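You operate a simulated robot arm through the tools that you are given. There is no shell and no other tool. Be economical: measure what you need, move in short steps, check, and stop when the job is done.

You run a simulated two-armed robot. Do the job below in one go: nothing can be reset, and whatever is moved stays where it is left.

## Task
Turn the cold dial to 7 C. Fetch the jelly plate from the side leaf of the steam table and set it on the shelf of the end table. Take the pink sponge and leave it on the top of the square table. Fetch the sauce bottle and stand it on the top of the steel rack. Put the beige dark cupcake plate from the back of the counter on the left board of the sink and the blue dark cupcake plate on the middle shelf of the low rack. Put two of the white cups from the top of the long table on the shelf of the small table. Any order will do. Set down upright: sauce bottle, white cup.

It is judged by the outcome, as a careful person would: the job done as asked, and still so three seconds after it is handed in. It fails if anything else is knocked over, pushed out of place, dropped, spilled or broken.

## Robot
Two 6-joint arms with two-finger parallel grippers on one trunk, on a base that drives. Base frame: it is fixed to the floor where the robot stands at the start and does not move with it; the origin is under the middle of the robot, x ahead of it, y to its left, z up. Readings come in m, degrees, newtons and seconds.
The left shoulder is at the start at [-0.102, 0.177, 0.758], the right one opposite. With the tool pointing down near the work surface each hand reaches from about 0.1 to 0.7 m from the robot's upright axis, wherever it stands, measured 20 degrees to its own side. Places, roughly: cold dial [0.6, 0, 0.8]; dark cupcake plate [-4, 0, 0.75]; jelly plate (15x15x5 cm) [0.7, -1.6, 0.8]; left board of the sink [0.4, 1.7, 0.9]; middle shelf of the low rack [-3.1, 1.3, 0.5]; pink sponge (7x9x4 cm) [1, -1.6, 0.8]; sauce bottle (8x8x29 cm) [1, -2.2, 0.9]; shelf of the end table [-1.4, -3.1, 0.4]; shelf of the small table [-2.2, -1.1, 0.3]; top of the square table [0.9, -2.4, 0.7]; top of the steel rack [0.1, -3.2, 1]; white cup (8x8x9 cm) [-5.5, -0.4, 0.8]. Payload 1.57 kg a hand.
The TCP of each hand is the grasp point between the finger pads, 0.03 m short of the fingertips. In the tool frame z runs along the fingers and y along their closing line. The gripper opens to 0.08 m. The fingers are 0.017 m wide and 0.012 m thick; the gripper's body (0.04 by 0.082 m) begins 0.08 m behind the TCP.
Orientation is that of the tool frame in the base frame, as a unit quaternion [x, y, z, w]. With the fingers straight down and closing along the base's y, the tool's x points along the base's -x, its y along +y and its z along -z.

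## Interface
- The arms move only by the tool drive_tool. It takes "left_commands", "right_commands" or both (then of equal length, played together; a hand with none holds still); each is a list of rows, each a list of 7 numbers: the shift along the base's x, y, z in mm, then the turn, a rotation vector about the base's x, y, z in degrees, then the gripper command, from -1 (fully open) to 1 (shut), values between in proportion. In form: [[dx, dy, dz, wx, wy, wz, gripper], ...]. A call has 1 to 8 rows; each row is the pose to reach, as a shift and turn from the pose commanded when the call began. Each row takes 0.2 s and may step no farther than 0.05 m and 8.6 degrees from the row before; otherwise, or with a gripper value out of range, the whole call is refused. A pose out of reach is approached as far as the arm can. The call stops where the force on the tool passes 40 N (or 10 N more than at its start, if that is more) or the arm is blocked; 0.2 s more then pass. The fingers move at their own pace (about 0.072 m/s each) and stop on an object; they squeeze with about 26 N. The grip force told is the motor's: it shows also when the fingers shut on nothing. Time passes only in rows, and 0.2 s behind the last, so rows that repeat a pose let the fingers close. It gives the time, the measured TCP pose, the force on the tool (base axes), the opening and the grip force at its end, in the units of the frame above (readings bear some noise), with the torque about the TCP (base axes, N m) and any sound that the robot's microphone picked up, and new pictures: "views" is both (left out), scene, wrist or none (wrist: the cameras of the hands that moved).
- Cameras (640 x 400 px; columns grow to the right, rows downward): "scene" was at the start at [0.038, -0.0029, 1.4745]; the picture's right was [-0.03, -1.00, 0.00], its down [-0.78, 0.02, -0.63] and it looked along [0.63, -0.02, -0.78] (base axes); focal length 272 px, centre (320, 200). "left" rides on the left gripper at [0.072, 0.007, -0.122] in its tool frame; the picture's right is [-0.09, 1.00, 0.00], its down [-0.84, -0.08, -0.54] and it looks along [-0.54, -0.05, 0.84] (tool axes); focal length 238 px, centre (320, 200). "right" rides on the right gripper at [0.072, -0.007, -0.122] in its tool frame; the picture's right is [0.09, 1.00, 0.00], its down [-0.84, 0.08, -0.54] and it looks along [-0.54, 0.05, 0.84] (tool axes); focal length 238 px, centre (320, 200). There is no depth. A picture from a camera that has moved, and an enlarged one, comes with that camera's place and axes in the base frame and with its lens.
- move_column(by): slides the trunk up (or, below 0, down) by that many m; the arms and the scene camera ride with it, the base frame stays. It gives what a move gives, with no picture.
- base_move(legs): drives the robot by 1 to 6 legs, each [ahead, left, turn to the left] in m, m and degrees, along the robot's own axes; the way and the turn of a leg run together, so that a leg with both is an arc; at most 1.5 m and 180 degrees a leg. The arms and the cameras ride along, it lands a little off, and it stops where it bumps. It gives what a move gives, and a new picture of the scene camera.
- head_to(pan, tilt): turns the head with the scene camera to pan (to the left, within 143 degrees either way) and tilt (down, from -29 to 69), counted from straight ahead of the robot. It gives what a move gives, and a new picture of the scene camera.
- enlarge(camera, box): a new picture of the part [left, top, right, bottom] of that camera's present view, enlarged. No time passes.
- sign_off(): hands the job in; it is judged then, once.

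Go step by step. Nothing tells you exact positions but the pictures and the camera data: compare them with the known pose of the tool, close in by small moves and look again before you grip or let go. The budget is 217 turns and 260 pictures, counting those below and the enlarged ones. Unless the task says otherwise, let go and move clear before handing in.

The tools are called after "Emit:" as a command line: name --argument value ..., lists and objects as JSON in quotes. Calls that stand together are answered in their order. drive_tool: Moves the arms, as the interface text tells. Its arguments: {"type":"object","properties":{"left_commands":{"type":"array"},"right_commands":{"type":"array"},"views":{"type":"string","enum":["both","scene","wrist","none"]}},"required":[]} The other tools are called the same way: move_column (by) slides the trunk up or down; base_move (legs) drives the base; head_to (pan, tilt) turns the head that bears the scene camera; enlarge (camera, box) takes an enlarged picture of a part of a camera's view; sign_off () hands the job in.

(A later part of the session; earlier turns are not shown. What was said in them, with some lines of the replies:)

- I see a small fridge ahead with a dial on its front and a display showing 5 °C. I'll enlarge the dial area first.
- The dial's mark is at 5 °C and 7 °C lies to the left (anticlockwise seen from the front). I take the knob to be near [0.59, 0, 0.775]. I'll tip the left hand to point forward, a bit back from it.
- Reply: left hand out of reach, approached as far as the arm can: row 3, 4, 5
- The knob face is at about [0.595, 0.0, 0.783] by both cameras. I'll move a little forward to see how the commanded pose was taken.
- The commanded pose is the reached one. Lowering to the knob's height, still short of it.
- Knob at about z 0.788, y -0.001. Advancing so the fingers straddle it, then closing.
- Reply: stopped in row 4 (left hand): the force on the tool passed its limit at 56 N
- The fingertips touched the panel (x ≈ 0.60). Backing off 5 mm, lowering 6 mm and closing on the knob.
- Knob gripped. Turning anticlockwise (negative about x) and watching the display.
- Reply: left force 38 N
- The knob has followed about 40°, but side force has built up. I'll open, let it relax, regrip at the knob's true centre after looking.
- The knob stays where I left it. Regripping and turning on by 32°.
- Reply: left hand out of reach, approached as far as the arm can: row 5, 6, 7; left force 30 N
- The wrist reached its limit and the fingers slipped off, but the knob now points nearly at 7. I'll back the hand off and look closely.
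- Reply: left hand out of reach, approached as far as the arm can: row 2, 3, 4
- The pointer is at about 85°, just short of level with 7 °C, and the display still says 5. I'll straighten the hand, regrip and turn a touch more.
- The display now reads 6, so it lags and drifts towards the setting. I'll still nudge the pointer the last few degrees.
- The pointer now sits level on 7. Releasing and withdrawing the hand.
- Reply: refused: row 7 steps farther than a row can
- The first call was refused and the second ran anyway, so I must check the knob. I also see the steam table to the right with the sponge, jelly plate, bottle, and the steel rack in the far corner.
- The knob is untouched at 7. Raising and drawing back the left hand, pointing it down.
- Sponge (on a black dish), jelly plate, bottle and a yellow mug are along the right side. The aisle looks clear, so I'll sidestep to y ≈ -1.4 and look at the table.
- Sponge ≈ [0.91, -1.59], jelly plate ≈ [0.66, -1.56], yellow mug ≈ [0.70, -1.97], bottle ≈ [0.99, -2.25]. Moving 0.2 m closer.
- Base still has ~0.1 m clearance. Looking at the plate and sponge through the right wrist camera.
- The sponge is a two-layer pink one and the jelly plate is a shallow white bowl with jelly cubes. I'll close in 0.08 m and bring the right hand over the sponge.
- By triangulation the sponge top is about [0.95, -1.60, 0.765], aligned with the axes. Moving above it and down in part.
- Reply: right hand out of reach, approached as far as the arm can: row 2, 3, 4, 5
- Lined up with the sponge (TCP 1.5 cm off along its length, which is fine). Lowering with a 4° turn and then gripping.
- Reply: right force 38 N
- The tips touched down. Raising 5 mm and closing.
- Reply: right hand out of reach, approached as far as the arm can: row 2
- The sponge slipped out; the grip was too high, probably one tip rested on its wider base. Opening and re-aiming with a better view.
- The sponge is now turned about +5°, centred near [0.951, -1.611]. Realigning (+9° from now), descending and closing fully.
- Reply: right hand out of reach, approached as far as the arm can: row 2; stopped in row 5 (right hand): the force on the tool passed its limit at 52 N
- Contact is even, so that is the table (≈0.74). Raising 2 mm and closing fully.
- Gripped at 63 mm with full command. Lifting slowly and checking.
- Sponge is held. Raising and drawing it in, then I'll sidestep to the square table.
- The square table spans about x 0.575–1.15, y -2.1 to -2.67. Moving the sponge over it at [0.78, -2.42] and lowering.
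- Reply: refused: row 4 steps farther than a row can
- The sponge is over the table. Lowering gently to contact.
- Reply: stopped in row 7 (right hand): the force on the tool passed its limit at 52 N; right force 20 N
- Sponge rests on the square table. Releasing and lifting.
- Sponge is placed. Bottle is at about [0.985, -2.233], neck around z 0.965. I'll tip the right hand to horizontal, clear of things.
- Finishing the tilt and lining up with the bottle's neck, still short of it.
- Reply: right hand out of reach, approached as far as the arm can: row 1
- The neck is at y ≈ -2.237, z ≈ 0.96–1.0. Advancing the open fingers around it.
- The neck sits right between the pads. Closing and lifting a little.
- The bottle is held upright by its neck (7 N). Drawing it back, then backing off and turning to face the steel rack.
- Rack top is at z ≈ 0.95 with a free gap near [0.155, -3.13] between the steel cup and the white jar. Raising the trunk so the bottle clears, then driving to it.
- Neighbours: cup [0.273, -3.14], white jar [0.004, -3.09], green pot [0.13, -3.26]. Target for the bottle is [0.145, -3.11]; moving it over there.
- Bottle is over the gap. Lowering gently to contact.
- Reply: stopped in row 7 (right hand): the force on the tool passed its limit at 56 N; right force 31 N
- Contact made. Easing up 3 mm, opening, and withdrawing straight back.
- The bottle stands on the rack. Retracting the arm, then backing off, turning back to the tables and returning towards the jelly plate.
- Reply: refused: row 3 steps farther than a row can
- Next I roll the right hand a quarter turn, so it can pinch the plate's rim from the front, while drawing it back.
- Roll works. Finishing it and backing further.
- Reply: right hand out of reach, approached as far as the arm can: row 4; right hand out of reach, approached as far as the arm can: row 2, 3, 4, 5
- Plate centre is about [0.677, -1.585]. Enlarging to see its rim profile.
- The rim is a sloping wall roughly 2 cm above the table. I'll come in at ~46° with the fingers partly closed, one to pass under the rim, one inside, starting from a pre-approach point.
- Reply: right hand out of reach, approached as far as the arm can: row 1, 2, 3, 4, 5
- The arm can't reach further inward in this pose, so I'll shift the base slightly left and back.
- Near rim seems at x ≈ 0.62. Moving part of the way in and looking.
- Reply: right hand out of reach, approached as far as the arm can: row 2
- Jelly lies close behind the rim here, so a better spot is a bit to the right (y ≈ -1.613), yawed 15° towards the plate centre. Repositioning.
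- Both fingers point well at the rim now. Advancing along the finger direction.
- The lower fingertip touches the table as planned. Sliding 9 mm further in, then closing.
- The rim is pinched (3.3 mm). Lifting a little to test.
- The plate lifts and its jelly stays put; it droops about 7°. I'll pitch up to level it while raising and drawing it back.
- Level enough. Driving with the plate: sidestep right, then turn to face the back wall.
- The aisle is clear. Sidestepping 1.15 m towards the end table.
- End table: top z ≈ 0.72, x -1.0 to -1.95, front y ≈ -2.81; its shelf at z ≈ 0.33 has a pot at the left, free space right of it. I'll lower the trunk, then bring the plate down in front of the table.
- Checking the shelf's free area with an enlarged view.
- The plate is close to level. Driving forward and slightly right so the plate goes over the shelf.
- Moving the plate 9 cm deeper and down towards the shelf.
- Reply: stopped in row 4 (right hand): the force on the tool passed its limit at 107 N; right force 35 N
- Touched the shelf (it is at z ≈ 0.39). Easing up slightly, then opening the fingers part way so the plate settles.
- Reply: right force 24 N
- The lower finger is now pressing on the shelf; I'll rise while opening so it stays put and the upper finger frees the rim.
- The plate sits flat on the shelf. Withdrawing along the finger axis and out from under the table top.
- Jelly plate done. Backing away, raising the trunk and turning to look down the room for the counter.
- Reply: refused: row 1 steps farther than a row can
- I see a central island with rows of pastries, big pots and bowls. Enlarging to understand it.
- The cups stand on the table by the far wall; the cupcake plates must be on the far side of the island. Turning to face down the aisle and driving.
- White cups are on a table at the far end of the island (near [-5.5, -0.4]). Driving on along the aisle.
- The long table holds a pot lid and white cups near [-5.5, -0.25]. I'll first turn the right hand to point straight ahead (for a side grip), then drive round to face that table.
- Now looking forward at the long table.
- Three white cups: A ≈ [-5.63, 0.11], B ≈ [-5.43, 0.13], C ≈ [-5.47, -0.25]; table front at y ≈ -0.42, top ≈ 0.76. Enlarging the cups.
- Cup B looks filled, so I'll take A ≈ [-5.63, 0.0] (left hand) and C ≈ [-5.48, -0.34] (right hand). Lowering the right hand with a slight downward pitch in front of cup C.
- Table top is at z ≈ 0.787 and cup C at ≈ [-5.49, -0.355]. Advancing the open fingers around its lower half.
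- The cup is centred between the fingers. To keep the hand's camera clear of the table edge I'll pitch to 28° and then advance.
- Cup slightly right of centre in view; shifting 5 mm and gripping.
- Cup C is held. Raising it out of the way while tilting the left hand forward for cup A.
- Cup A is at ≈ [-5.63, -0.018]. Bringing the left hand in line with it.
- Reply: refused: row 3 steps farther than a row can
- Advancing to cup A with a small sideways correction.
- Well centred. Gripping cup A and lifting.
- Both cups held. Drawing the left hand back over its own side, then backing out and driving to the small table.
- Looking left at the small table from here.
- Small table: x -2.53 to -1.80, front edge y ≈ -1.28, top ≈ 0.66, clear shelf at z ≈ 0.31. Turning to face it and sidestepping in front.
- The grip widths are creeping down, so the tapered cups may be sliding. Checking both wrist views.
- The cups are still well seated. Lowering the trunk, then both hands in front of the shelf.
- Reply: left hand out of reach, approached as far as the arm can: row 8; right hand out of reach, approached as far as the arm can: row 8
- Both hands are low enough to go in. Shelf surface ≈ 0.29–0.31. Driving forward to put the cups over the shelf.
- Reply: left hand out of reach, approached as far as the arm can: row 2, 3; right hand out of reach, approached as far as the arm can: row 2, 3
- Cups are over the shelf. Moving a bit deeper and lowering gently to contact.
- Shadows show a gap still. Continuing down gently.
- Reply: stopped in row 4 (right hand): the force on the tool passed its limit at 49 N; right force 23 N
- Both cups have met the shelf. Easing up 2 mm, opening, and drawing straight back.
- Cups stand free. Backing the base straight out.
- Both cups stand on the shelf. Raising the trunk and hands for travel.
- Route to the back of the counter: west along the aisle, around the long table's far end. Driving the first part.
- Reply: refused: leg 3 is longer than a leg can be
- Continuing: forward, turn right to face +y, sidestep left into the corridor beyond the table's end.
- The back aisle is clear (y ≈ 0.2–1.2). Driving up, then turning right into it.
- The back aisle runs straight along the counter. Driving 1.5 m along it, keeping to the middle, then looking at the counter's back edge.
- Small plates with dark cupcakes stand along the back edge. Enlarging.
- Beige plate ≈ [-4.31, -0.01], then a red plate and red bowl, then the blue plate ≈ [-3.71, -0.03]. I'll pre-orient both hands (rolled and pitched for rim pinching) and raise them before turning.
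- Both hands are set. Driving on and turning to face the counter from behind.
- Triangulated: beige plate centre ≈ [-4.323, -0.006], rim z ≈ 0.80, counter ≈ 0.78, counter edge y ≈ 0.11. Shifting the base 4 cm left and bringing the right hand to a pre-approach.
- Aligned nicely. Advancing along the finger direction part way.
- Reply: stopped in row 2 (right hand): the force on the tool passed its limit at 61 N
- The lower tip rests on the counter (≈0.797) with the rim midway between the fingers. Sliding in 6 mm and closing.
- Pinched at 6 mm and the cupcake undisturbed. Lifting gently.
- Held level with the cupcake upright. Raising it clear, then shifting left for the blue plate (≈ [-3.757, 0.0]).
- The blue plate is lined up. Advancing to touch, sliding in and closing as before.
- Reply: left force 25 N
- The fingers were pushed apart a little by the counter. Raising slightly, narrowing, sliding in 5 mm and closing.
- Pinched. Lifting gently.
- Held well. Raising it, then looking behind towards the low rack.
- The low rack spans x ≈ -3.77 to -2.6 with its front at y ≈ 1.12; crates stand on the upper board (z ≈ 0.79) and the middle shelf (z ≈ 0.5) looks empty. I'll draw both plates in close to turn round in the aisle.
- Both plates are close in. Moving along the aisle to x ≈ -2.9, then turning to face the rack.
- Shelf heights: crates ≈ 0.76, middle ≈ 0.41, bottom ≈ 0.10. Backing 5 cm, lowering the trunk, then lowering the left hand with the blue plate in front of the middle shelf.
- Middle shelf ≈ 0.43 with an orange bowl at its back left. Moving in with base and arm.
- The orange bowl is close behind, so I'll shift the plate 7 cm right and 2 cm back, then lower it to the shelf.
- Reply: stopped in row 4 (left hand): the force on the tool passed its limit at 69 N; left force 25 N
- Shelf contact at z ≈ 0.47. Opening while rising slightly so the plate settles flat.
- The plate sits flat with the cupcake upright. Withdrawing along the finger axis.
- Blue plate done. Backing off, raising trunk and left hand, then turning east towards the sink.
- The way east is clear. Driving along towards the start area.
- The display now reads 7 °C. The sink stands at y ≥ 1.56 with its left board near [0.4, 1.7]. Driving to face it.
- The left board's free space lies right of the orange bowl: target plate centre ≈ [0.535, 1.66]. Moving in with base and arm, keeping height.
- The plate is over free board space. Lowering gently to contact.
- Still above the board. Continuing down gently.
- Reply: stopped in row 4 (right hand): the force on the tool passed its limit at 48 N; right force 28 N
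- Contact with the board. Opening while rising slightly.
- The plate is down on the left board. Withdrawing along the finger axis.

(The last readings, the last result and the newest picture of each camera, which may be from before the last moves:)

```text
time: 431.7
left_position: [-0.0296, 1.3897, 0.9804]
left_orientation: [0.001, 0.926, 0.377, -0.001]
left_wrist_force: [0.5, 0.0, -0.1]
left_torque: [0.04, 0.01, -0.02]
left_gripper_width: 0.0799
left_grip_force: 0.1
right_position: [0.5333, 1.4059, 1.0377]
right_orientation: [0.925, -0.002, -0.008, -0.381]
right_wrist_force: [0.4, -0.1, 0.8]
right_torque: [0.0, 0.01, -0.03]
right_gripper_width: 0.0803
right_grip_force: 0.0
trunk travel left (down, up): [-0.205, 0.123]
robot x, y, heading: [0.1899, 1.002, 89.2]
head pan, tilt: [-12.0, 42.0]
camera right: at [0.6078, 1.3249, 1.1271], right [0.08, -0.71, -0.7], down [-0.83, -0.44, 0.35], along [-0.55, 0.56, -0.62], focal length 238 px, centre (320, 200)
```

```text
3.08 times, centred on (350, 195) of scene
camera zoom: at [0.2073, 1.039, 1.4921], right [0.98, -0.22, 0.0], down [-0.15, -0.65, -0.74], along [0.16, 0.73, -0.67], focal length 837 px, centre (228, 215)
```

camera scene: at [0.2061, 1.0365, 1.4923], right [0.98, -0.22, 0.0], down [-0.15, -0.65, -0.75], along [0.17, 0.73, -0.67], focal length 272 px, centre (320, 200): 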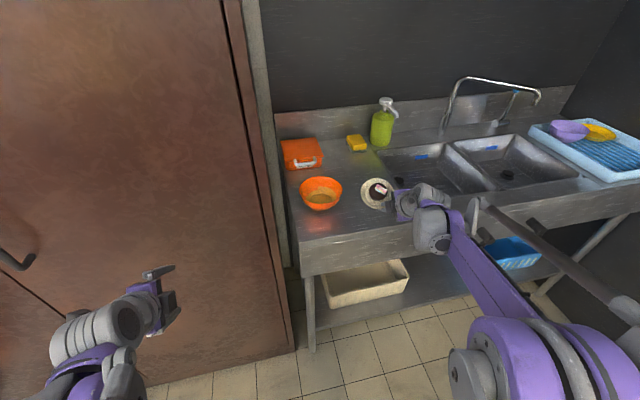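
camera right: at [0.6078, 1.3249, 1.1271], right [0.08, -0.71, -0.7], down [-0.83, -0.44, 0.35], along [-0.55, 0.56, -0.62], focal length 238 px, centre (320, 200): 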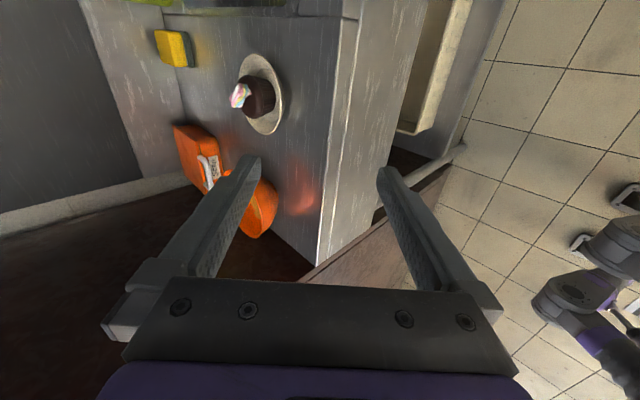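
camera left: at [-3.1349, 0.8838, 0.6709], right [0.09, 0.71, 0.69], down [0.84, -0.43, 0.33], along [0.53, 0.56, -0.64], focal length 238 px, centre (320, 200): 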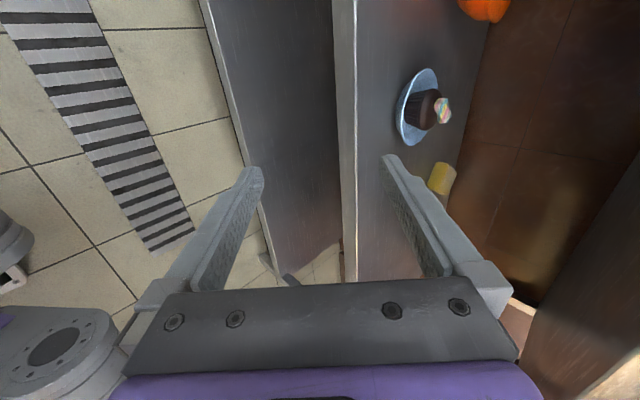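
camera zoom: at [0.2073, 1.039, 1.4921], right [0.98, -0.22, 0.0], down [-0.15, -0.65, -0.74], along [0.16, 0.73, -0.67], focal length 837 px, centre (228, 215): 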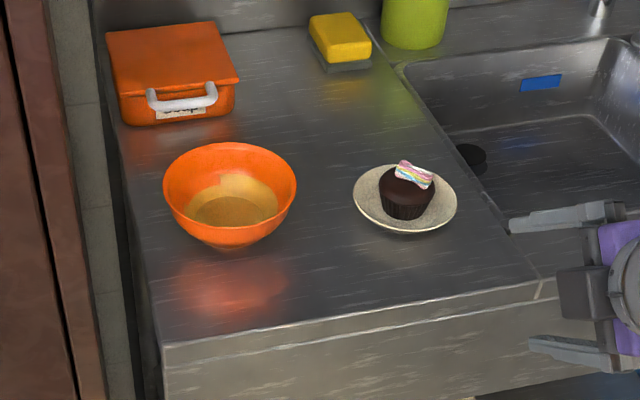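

All items are placed and the plate lies flat on the left board; backing clear a little and checking the fridge once more.

Emit:
base_move --legs '[[-0.2, 0, 0]]'

Emit:
head_to --pan -115 --tilt 40

```text
time: 433.3
left_position: [-0.0317, 1.1939, 0.9814]
left_orientation: [0.001, 0.926, 0.377, 0.0]
left_wrist_force: [-0.8, -0.4, -0.5]
left_torque: [0.0, 0.03, 0.0]
left_gripper_width: 0.0801
left_grip_force: 0.0
right_position: [0.5321, 1.2131, 1.0377]
right_orientation: [0.925, -0.002, -0.01, -0.381]
right_wrist_force: [0.5, 0.0, 0.1]
right_torque: [0.03, 0.03, 0.01]
right_gripper_width: 0.0799
right_grip_force: 0.0
trunk travel left (down, up): [-0.205, 0.123]
robot x, y, heading: [0.1847, 0.8036, 89.5]
head pan, tilt: [-12.0, 42.0]
camera scene: at [0.2054, 0.8451, 1.4921], right [0.98, -0.22, 0.0], down [-0.15, -0.65, -0.74], along [0.16, 0.73, -0.67], focal length 272 px, centre (320, 200)
```

scene: 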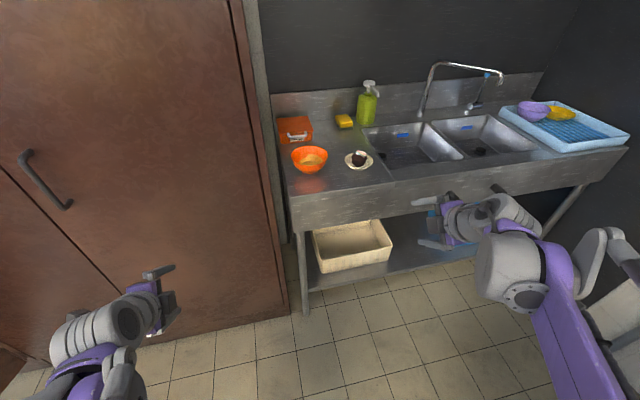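

```text
time: 435.1
left_position: [-0.0306, 1.1943, 0.9818]
left_orientation: [0.002, 0.926, 0.377, -0.001]
left_wrist_force: [-0.1, 0.6, 0.3]
left_torque: [0.0, 0.01, -0.03]
left_gripper_width: 0.0795
left_grip_force: 0.1
right_position: [0.5317, 1.2139, 1.0353]
right_orientation: [0.925, -0.002, -0.01, -0.381]
right_wrist_force: [0.1, 0.2, 0.0]
right_torque: [0.04, 0.0, -0.02]
right_gripper_width: 0.0799
right_grip_force: 0.0
trunk travel left (down, up): [-0.205, 0.123]
robot x, y, heading: [0.1878, 0.8016, 89.1]
head pan, tilt: [-115.0, 40.0]
camera scene: at [0.2637, 0.7274, 1.495], right [-0.43, -0.9, 0.0], down [-0.58, 0.28, -0.77], along [0.69, -0.33, -0.64], focal length 272 px, centre (320, 200)
```

scene: 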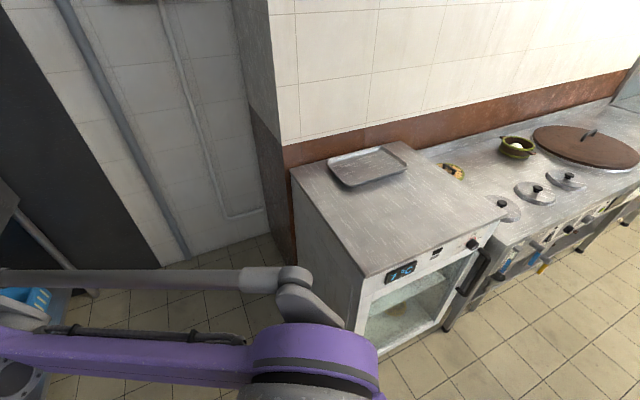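

The fridge display still shows 7 °C, both hands are empty and clear, and every item is where it was asked for. Handing in.

Emit:
sign_off

```text
The job is handed in.
```

The job is finished and handed in: every item is where you asked, and both hands are empty and clear.

- **Cold dial:** it points at 7 °C, and the fridge display reads 7 °C.
- **Jelly plate:** on the shelf of the end table, to the right of the pot.
- **Pink sponge:** on the top of the square table. It slipped out of the gripper once on the steam table before I lifted it.
- **Sauce bottle:** standing upright on the top of the steel rack, between the steel cup and the white jar.
- **Beige dark cupcake plate:** on the left board of the sink, beside the orange bowl.
- **Blue dark cupcake plate:** on the middle shelf of the low rack.
- **White cups:** two empty ones stand upright on the shelf of the small table. I left the third on the long table because it looked filled.

I saw nothing else knocked over, spilled or pushed out of place.
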